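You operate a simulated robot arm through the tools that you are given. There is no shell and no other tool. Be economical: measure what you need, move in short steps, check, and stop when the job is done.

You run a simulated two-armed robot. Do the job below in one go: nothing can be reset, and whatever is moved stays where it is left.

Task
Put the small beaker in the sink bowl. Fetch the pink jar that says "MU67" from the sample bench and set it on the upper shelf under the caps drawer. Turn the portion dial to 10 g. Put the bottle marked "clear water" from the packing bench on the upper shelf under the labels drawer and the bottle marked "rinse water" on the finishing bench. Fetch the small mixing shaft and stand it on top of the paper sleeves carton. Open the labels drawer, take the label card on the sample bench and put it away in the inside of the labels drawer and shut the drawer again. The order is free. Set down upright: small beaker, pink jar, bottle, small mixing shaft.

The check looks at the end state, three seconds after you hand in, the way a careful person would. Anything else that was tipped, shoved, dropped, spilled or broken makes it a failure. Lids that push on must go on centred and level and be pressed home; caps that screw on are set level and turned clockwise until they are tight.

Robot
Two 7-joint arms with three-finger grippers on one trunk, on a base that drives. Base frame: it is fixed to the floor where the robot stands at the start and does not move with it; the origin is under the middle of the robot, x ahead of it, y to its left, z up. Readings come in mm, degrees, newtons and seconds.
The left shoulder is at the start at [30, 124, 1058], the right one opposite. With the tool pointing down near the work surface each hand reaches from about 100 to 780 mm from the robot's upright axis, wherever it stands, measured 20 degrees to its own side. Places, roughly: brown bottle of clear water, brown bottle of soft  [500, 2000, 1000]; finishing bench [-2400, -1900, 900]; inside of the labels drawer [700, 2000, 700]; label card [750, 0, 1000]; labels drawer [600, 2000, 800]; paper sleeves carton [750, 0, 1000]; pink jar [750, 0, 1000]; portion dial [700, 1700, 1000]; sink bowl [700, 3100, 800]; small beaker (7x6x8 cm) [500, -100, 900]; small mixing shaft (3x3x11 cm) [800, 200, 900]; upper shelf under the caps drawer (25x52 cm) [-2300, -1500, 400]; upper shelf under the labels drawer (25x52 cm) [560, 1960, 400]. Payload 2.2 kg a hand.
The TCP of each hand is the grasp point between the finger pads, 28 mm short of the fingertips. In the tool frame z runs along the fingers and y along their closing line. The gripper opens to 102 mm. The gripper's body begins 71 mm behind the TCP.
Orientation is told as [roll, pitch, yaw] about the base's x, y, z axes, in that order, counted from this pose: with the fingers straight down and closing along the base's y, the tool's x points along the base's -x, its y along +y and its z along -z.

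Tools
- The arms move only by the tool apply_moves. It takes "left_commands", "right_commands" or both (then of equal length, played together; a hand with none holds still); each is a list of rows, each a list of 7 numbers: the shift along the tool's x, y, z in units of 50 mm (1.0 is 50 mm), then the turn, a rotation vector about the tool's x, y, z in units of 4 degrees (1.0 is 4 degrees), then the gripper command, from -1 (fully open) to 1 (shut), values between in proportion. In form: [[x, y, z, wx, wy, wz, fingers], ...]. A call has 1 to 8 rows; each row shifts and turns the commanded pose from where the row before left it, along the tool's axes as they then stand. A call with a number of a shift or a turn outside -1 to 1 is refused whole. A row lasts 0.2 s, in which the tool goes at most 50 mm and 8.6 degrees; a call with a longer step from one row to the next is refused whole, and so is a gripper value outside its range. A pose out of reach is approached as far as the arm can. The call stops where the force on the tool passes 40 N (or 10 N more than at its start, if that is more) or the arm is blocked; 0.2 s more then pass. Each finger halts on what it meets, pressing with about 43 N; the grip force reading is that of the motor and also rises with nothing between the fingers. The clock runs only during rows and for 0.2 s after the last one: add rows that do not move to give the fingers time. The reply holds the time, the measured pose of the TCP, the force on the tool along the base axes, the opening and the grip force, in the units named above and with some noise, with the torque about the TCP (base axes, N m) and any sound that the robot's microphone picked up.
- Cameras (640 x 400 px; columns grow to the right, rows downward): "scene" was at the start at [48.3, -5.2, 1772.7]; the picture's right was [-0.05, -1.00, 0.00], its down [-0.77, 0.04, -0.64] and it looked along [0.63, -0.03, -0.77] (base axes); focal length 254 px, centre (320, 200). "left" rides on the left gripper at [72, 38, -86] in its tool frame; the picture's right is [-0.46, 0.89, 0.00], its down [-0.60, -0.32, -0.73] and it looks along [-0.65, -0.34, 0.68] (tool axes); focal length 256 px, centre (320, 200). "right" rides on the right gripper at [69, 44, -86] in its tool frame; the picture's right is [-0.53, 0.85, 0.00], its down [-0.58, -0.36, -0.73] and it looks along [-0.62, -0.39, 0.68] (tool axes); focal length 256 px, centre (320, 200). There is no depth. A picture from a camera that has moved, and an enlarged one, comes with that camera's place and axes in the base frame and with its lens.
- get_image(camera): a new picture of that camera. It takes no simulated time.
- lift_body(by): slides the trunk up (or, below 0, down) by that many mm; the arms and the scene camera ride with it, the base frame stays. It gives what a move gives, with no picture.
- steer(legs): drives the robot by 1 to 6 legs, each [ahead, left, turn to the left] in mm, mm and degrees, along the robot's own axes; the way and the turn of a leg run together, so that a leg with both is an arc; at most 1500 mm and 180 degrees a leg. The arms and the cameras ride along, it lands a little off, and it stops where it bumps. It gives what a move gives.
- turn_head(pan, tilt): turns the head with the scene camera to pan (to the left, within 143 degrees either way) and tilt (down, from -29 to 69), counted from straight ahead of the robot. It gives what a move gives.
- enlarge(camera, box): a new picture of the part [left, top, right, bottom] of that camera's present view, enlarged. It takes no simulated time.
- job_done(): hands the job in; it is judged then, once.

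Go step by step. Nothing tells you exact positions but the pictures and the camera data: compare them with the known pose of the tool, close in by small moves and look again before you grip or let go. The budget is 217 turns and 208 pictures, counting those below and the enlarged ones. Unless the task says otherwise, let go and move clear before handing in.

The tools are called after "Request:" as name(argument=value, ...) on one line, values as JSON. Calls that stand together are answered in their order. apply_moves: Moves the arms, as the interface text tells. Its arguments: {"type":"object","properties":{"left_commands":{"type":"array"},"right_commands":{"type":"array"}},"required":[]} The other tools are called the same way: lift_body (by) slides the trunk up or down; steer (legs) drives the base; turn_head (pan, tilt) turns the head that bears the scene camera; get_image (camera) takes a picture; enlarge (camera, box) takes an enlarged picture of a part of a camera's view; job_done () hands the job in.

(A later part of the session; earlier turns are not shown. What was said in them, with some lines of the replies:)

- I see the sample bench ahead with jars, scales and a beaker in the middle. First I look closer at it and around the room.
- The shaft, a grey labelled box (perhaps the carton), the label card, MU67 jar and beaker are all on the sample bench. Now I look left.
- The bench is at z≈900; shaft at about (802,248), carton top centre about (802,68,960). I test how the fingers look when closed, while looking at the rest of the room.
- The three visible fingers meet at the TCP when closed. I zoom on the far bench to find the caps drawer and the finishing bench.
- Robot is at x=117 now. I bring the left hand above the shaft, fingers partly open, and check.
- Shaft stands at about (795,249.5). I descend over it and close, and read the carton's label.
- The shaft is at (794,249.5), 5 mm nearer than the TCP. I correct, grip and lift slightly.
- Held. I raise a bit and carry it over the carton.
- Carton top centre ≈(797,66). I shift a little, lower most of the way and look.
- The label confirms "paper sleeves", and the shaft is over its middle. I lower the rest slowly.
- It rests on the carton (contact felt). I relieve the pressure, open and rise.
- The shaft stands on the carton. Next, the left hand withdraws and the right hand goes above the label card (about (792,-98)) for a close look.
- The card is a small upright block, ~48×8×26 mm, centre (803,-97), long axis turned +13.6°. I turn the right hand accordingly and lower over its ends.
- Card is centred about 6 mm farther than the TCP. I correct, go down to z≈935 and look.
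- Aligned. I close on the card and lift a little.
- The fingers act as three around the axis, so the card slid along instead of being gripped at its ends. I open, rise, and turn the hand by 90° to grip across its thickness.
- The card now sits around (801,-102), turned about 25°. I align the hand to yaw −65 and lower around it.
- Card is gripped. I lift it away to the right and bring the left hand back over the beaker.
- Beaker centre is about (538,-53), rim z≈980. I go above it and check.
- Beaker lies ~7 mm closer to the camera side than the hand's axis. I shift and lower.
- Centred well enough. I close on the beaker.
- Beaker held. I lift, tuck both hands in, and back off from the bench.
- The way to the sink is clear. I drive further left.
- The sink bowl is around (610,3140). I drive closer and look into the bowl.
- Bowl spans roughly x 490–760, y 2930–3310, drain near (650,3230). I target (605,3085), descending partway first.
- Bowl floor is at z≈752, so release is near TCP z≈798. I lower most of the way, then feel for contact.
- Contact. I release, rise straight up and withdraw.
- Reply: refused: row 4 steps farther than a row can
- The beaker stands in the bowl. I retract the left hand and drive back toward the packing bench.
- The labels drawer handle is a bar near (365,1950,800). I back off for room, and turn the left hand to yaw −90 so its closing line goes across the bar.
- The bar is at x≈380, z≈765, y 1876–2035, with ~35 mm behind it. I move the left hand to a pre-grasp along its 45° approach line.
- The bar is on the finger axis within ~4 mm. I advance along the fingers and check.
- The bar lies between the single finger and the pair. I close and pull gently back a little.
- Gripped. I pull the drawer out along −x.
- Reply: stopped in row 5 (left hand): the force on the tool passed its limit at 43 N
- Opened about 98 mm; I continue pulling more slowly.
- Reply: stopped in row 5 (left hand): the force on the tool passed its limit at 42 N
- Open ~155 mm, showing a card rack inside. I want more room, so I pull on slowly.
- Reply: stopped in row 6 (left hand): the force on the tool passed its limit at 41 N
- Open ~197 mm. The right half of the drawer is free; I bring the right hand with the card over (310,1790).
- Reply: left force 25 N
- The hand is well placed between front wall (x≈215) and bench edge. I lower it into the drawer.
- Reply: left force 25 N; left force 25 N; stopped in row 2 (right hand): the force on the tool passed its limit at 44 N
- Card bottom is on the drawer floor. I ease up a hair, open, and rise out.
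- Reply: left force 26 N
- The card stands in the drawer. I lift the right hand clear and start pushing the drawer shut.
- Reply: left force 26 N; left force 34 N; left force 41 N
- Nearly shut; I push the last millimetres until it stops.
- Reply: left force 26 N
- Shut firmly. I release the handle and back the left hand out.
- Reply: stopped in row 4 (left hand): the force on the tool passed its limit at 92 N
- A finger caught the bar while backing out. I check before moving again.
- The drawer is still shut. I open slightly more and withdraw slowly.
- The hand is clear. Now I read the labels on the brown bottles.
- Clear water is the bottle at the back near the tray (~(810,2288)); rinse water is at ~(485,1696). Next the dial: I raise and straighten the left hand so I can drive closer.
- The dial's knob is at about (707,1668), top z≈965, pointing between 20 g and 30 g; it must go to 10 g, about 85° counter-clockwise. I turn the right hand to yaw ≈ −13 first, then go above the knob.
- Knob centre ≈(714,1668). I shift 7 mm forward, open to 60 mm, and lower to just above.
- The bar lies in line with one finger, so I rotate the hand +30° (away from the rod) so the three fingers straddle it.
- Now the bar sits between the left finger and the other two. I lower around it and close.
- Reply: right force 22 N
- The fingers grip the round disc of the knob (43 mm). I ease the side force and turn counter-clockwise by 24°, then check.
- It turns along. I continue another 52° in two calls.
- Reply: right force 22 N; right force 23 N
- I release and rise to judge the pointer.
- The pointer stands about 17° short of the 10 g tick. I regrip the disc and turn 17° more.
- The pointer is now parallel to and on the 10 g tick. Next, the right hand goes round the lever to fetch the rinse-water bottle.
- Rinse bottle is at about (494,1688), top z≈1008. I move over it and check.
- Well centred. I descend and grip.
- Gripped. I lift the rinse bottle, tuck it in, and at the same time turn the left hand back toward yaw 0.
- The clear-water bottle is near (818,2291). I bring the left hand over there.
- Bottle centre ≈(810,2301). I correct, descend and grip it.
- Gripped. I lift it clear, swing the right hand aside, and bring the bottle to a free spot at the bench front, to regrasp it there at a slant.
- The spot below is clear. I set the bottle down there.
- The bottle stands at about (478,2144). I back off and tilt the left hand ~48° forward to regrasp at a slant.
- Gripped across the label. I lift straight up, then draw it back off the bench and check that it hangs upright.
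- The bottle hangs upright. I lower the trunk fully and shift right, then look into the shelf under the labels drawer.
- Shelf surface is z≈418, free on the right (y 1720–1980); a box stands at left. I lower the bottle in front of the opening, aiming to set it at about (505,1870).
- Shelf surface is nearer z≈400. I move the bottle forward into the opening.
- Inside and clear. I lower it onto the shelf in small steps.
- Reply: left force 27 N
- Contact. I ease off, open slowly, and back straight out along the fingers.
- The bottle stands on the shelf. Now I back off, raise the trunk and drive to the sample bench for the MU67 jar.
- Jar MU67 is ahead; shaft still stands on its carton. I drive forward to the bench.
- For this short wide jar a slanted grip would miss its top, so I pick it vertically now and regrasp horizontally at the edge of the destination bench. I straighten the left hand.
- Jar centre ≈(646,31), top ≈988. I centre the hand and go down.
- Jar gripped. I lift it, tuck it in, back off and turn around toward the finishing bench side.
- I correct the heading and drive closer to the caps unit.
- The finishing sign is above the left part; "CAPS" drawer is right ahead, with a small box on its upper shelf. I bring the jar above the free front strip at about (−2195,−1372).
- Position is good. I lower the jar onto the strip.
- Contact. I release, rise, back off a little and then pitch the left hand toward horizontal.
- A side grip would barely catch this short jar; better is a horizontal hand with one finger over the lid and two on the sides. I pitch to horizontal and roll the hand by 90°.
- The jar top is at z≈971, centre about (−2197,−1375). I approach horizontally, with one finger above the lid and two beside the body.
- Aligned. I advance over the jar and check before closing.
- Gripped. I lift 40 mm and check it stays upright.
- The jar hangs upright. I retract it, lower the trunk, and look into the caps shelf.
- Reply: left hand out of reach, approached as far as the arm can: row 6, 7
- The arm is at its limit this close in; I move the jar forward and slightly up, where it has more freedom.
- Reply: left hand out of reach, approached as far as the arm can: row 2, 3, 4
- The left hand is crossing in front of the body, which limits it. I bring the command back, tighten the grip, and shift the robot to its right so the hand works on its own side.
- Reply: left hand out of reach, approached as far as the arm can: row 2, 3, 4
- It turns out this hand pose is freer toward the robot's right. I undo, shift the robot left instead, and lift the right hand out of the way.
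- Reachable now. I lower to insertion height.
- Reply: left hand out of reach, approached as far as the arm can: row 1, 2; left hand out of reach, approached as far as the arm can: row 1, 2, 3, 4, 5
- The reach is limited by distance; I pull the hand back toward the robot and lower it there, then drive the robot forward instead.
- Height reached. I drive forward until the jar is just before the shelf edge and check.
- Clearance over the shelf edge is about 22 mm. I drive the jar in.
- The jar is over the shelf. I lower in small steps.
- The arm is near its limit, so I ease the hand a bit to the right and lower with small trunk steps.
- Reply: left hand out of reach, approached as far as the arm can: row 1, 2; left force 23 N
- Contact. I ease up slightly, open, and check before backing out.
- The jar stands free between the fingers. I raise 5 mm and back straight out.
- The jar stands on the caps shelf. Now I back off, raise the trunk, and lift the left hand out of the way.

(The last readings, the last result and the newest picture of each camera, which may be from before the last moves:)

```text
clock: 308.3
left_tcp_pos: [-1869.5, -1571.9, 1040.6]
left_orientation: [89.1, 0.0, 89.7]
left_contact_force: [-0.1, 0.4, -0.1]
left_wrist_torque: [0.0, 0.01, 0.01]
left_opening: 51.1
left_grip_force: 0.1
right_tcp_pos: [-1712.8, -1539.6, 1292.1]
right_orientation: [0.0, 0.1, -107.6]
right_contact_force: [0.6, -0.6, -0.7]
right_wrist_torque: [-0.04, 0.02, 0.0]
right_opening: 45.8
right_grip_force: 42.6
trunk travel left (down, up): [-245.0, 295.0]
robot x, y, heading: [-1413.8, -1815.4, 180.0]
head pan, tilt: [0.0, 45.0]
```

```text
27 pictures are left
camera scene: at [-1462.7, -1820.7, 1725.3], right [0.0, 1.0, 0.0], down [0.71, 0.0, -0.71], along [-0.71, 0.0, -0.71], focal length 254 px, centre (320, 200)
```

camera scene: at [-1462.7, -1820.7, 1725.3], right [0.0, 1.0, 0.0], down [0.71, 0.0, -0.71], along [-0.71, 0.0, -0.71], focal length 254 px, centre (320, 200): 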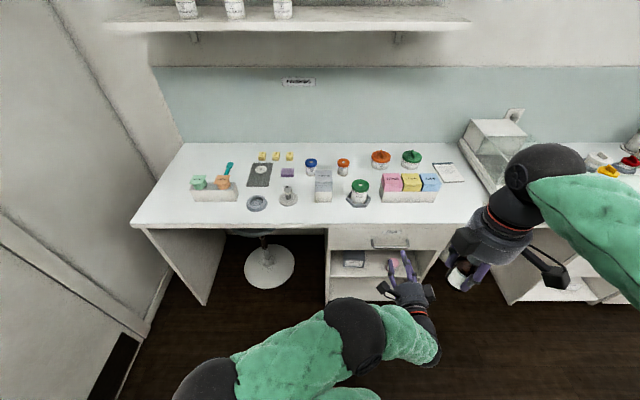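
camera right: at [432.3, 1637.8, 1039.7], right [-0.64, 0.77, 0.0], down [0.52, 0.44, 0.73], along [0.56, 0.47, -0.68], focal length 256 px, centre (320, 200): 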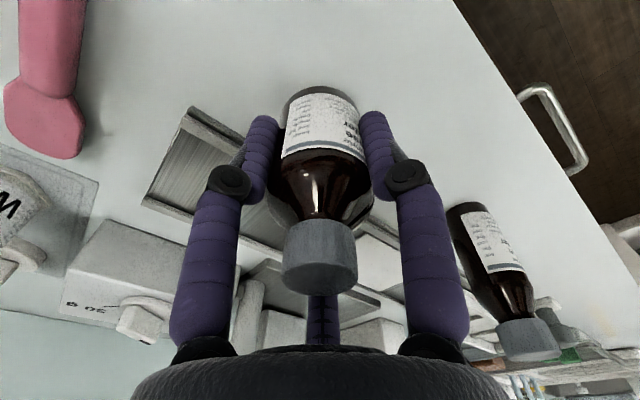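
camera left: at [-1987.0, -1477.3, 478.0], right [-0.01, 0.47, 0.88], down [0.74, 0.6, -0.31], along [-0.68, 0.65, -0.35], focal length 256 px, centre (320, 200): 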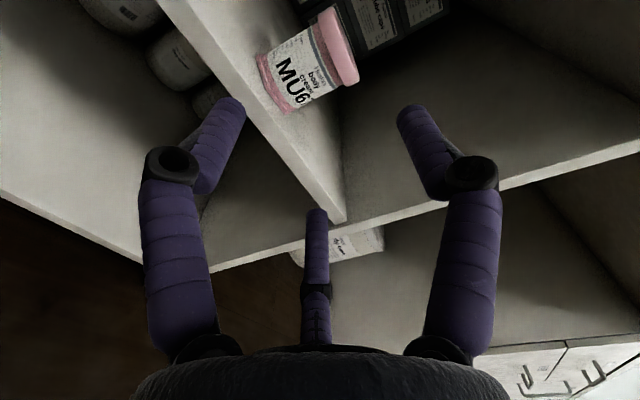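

I tuck the left hand back, shift the robot a bit further left, and aim to set the bottle on the front strip at about (−2205,−1720).

Request:
apply_moves(left_commands=[[0.3, 0, -0.8, 0, 0, 0, 0.5], [0.3, 0, -0.8, 0, 0, 0, 0.5], [0.3, 0, -0.8, 0, 0, 0, 0.5], [0.3, 0, -0.6, 0, 0, 0, 0.5], [0.3, 0, 0, 0, 0, 0, 0.5]])

Request:
steer(legs=[[230, 120, 0]])

Request:
get_image(camera="scene")

```text
clock: 309.4
left_tcp_pos: [-1773.7, -1648.7, 1054.0]
left_orientation: [87.4, -6.3, 98.3]
left_contact_force: [0.3, 0.0, 0.2]
left_wrist_torque: [-0.03, 0.0, 0.03]
left_opening: 25.6
left_grip_force: 0.1
right_tcp_pos: [-1713.5, -1540.6, 1292.2]
right_orientation: [-0.1, 0.0, -107.6]
right_contact_force: [0.1, -0.6, -0.7]
right_wrist_torque: [0.01, -0.01, -0.01]
right_opening: 46.0
right_grip_force: 43.2
trunk travel left (down, up): [-245.0, 295.0]
robot x, y, heading: [-1413.6, -1821.5, -179.9]
head pan, tilt: [0.0, 45.0]
stopped in row 5 (left hand): the arm was blocked; the commanded pose is now the measured one
```

```text
clock: 311.3
left_tcp_pos: [-2005.5, -1773.9, 1054.6]
left_orientation: [87.4, -6.3, 98.5]
left_contact_force: [-0.7, 0.0, 0.3]
left_wrist_torque: [0.0, 0.02, -0.03]
left_opening: 25.4
left_grip_force: 0.1
right_tcp_pos: [-1947.0, -1665.7, 1293.7]
right_orientation: [-0.1, 0.1, -107.3]
right_contact_force: [0.1, -0.2, -0.6]
right_wrist_torque: [0.05, 0.01, 0.01]
right_opening: 45.9
right_grip_force: 43.0
trunk travel left (down, up): [-245.0, 295.0]
robot x, y, heading: [-1647.4, -1941.0, -179.6]
head pan, tilt: [0.0, 45.0]
```

```text
26 pictures are left
camera scene: at [-1695.8, -1945.3, 1725.3], right [0.0, 1.0, 0.0], down [0.71, 0.0, -0.71], along [-0.71, 0.0, -0.71], focal length 254 px, centre (320, 200)
```

scene: 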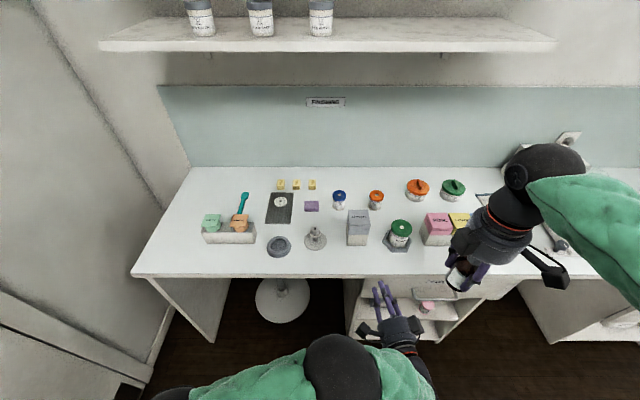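

Request:
apply_moves(right_commands=[[-0.424, -0.75, 0, 0, 0, 0, 0.6], [-0.424, -0.75, 0, 0, 0, 0, 0.6], [-0.424, -0.75, 0, 0, 0, 0, 0.6], [-0.424, -0.75, 0, 0, 0, 0, 0.6], [-0.424, -0.75, 0, 0, 0, 0, 0.6], [-0.424, -0.75, 0, 0, 0, 0, 0.6], [0, 0, 0.9, 0, 0, 0, 0.6], [0, 0, 0.9, 0, 0, 0, 0.6]])

Request:
apply_moves(right_commands=[[0, 0, 0.9, 0, 0, 0, 0.6], [0, 0, 0.9, 0, 0, 0, 0.6], [0, 0, 0.9, 0, 0, 0, 0.6], [0, 0, 0.9, 0, 0, 0, 0.6], [0, 0, 0, 0, 0, 0, 0.6]])

Request:
get_image(camera="right")

Request:
get_image(camera="scene")

```text
clock: 313.1
left_tcp_pos: [-2005.2, -1772.9, 1053.2]
left_orientation: [87.5, -6.1, 98.7]
left_contact_force: [-1.2, -0.4, -0.2]
left_wrist_torque: [0.01, 0.0, 0.01]
left_opening: 25.5
left_grip_force: 0.1
right_tcp_pos: [-2199.5, -1718.6, 1200.6]
right_orientation: [0.1, 0.0, -107.4]
right_contact_force: [-1.0, 0.1, -1.1]
right_wrist_torque: [0.0, -0.01, 0.02]
right_opening: 46.1
right_grip_force: 42.8
trunk travel left (down, up): [-245.0, 295.0]
robot x, y, heading: [-1647.2, -1944.7, -180.0]
head pan, tilt: [0.0, 45.0]
```

```text
clock: 314.3
left_tcp_pos: [-2005.3, -1772.2, 1054.1]
left_orientation: [87.5, -6.2, 98.4]
left_contact_force: [0.3, -0.5, 1.0]
left_wrist_torque: [0.01, 0.0, 0.02]
left_opening: 25.5
left_grip_force: 0.1
right_tcp_pos: [-2198.2, -1718.6, 1021.9]
right_orientation: [-0.2, 0.1, -107.3]
right_contact_force: [0.6, 0.4, -0.8]
right_wrist_torque: [-0.01, 0.01, 0.01]
right_opening: 46.0
right_grip_force: 42.2
trunk travel left (down, up): [-245.0, 295.0]
robot x, y, heading: [-1647.0, -1942.2, -179.7]
head pan, tilt: [0.0, 45.0]
```

```text
25 pictures are left
camera right: at [-2134.2, -1666.6, 1108.9], right [0.65, -0.76, 0.0], down [-0.52, -0.44, 0.73], along [-0.56, -0.47, -0.68], focal length 256 px, centre (320, 200)
```

right: 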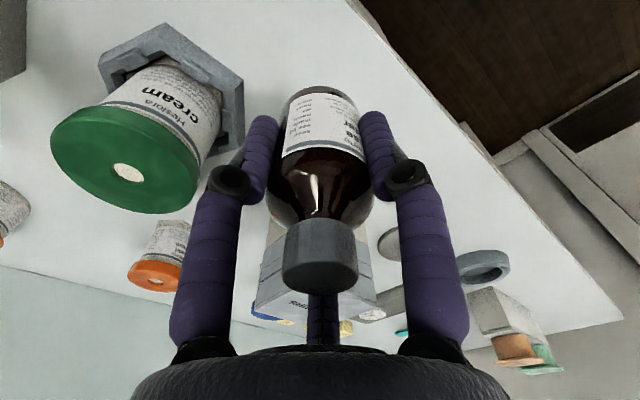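

```text
24 pictures are left
camera scene: at [-1694.0, -1944.7, 1725.4], right [0.0, 1.0, 0.0], down [0.71, 0.0, -0.71], along [-0.71, 0.0, -0.71], focal length 254 px, centre (320, 200)
```

scene: 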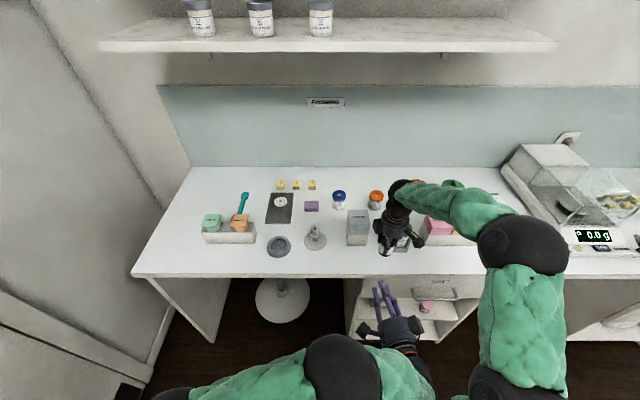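

The spot is free and on the bench. I lower the bottle.

Request:
apply_moves(right_commands=[[0, 0, 0.8, 0, 0, 0, 0.6], [0, 0, 0.4, 0, 0, 0, 0.6], [0, 0, 0.1, 0, 0, 0, 0.6], [0, 0, 0, 0, 0, 0, 0.6]])

Request:
apply_moves(right_commands=[[0, 0, 0.06, 0, 0, 0, 0.6], [0, 0, 0, 0, 0, 0, 0.6]])

Request:
apply_moves(right_commands=[[0, 0, 0.05, 0, 0, 0, 0.6], [0, 0, 0, 0, 0, 0, 0.6]])

```text
clock: 315.3
left_tcp_pos: [-2005.8, -1773.6, 1053.7]
left_orientation: [87.4, -6.1, 98.5]
left_contact_force: [-1.0, -0.1, -0.3]
left_wrist_torque: [0.01, -0.04, 0.01]
left_opening: 25.5
left_grip_force: 0.0
right_tcp_pos: [-2199.7, -1718.6, 956.8]
right_orientation: [-0.1, 0.1, -107.3]
right_contact_force: [-0.2, 0.3, -0.7]
right_wrist_torque: [0.01, 0.01, 0.0]
right_opening: 45.8
right_grip_force: 42.9
trunk travel left (down, up): [-245.0, 295.0]
robot x, y, heading: [-1643.6, -1942.2, -179.9]
head pan, tilt: [0.0, 45.0]
```

```text
clock: 315.9
left_tcp_pos: [-2005.2, -1773.6, 1053.1]
left_orientation: [87.3, -6.2, 98.4]
left_contact_force: [-0.3, 0.1, 0.1]
left_wrist_torque: [0.03, 0.01, 0.01]
left_opening: 25.2
left_grip_force: 0.1
right_tcp_pos: [-2198.9, -1718.6, 954.5]
right_orientation: [-0.1, 0.1, -107.3]
right_contact_force: [0.3, 0.1, -1.2]
right_wrist_torque: [0.01, 0.05, -0.02]
right_opening: 46.0
right_grip_force: 42.8
trunk travel left (down, up): [-245.0, 295.0]
robot x, y, heading: [-1647.5, -1942.0, -179.9]
head pan, tilt: [0.0, 45.0]
```

```text
clock: 316.5
left_tcp_pos: [-2003.9, -1773.7, 1053.1]
left_orientation: [87.3, -6.1, 98.5]
left_contact_force: [-0.7, 0.3, 0.1]
left_wrist_torque: [-0.03, 0.01, -0.04]
left_opening: 25.5
left_grip_force: 0.0
right_tcp_pos: [-2198.5, -1717.5, 952.4]
right_orientation: [-0.3, 0.0, -107.3]
right_contact_force: [0.2, -1.2, 7.6]
right_wrist_torque: [-0.15, -0.13, 0.0]
right_opening: 46.2
right_grip_force: 43.3
trunk travel left (down, up): [-245.0, 295.0]
robot x, y, heading: [-1643.7, -1943.5, -179.7]
head pan, tilt: [0.0, 45.0]
```

Contact. I release, rise, and check the bottle and the bench.

Request:
apply_moves(right_commands=[[0, 0, 0, 0, 0, 0, 0], [0, 0, 0, 0, 0, 0, -0.3], [0, 0, 0, 0, 0, 0, -0.4], [0, 0, -0.5, 0, 0, 0, -0.4], [0, 0, -1, 0, 0, 0, -0.4], [0, 0, -1, 0, 0, 0, -0.4], [0, 0, -1, 0, 0, 0, -0.4], [0, 0.8, -0.5, 0, 0, 0, -0.4]])

Request:
steer(legs=[[-350, 0, 0]])

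Request:
get_image(camera="scene")

```text
clock: 318.3
left_tcp_pos: [-2003.1, -1772.6, 1054.9]
left_orientation: [87.4, -6.2, 98.4]
left_contact_force: [0.0, -0.1, -0.2]
left_wrist_torque: [0.01, 0.0, -0.02]
left_opening: 25.4
left_grip_force: 0.1
right_tcp_pos: [-2159.0, -1733.7, 1156.1]
right_orientation: [-0.1, 0.1, -107.2]
right_contact_force: [0.6, -0.3, 0.4]
right_wrist_torque: [0.0, 0.02, 0.0]
right_opening: 71.6
right_grip_force: 0.0
trunk travel left (down, up): [-245.0, 295.0]
robot x, y, heading: [-1644.8, -1941.3, -180.0]
head pan, tilt: [0.0, 45.0]
```

```text
clock: 320.6
left_tcp_pos: [-1650.2, -1772.8, 1054.1]
left_orientation: [87.4, -6.1, 98.7]
left_contact_force: [0.1, 0.6, -0.7]
left_wrist_torque: [0.02, -0.04, 0.01]
left_opening: 25.6
left_grip_force: 0.0
right_tcp_pos: [-1808.5, -1732.5, 1155.5]
right_orientation: [-0.1, 0.0, -107.1]
right_contact_force: [1.3, -0.2, 0.6]
right_wrist_torque: [0.0, 0.05, 0.04]
right_opening: 71.3
right_grip_force: 0.0
trunk travel left (down, up): [-245.0, 295.0]
robot x, y, heading: [-1285.7, -1944.6, -179.7]
head pan, tilt: [0.0, 45.0]
```

```text
23 pictures are left
camera scene: at [-1338.7, -1942.8, 1725.4], right [-0.01, 1.0, 0.0], down [0.71, 0.01, -0.71], along [-0.71, -0.01, -0.71], focal length 254 px, centre (320, 200)
```

scene: 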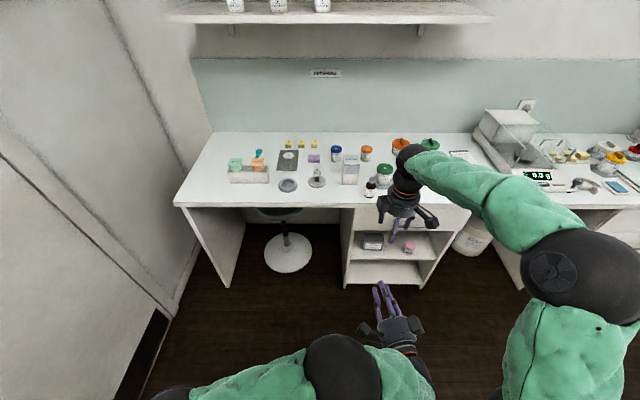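

Request:
enlarge(camera="scene", box=[320, 130, 460, 290])

```text
2.50 times, centred on (390, 210) of scene
camera zoom: at [-1338.7, -1942.8, 1725.4], right [-0.01, 1.0, 0.0], down [0.71, 0.01, -0.71], along [-0.71, -0.01, -0.71], focal length 635 px, centre (145, 175)
```

zoom: 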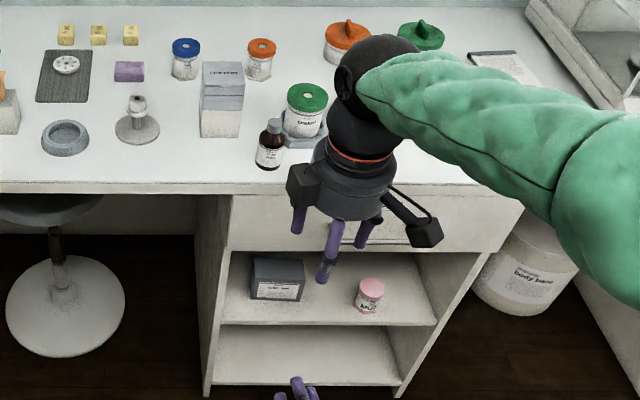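

The rinse-water bottle stands on the finishing bench and the MU67 jar on the upper shelf under the caps drawer. Both hands are empty and clear, so I hand in.

Request:
job_done()

```text
The job is handed in.
```

I finished every part of the task and handed it in, with both hands empty and clear. I saw each item in place after setting it down, but I did not drive back to the sample, packing and sink benches for one last look.

- **Small beaker:** standing upright in the sink bowl.
- **Pink jar "MU67":** standing upright on the upper shelf under the caps drawer. I set it on the bench edge above the caps drawer for a moment to change my grip.
- **Portion dial:** turned to 10 g, with the pointer lined up with the 10 g mark as far as the camera shows.
- **Bottle "clear water":** standing upright on the upper shelf under the labels drawer. I also set it on the packing bench front for a moment to change my grip.
- **Bottle "rinse water":** standing upright on the finishing bench, on the front strip.
- **Small mixing shaft:** standing upright on top of the paper sleeves carton.
- **Label card:** standing inside the labels drawer, and the drawer is shut. My first grip on the card slipped and pushed it about 1 cm along the bench before I picked it up. When I let go of the drawer handle, a finger caught it briefly with a sharp force; the drawer still looked fully shut afterwards.
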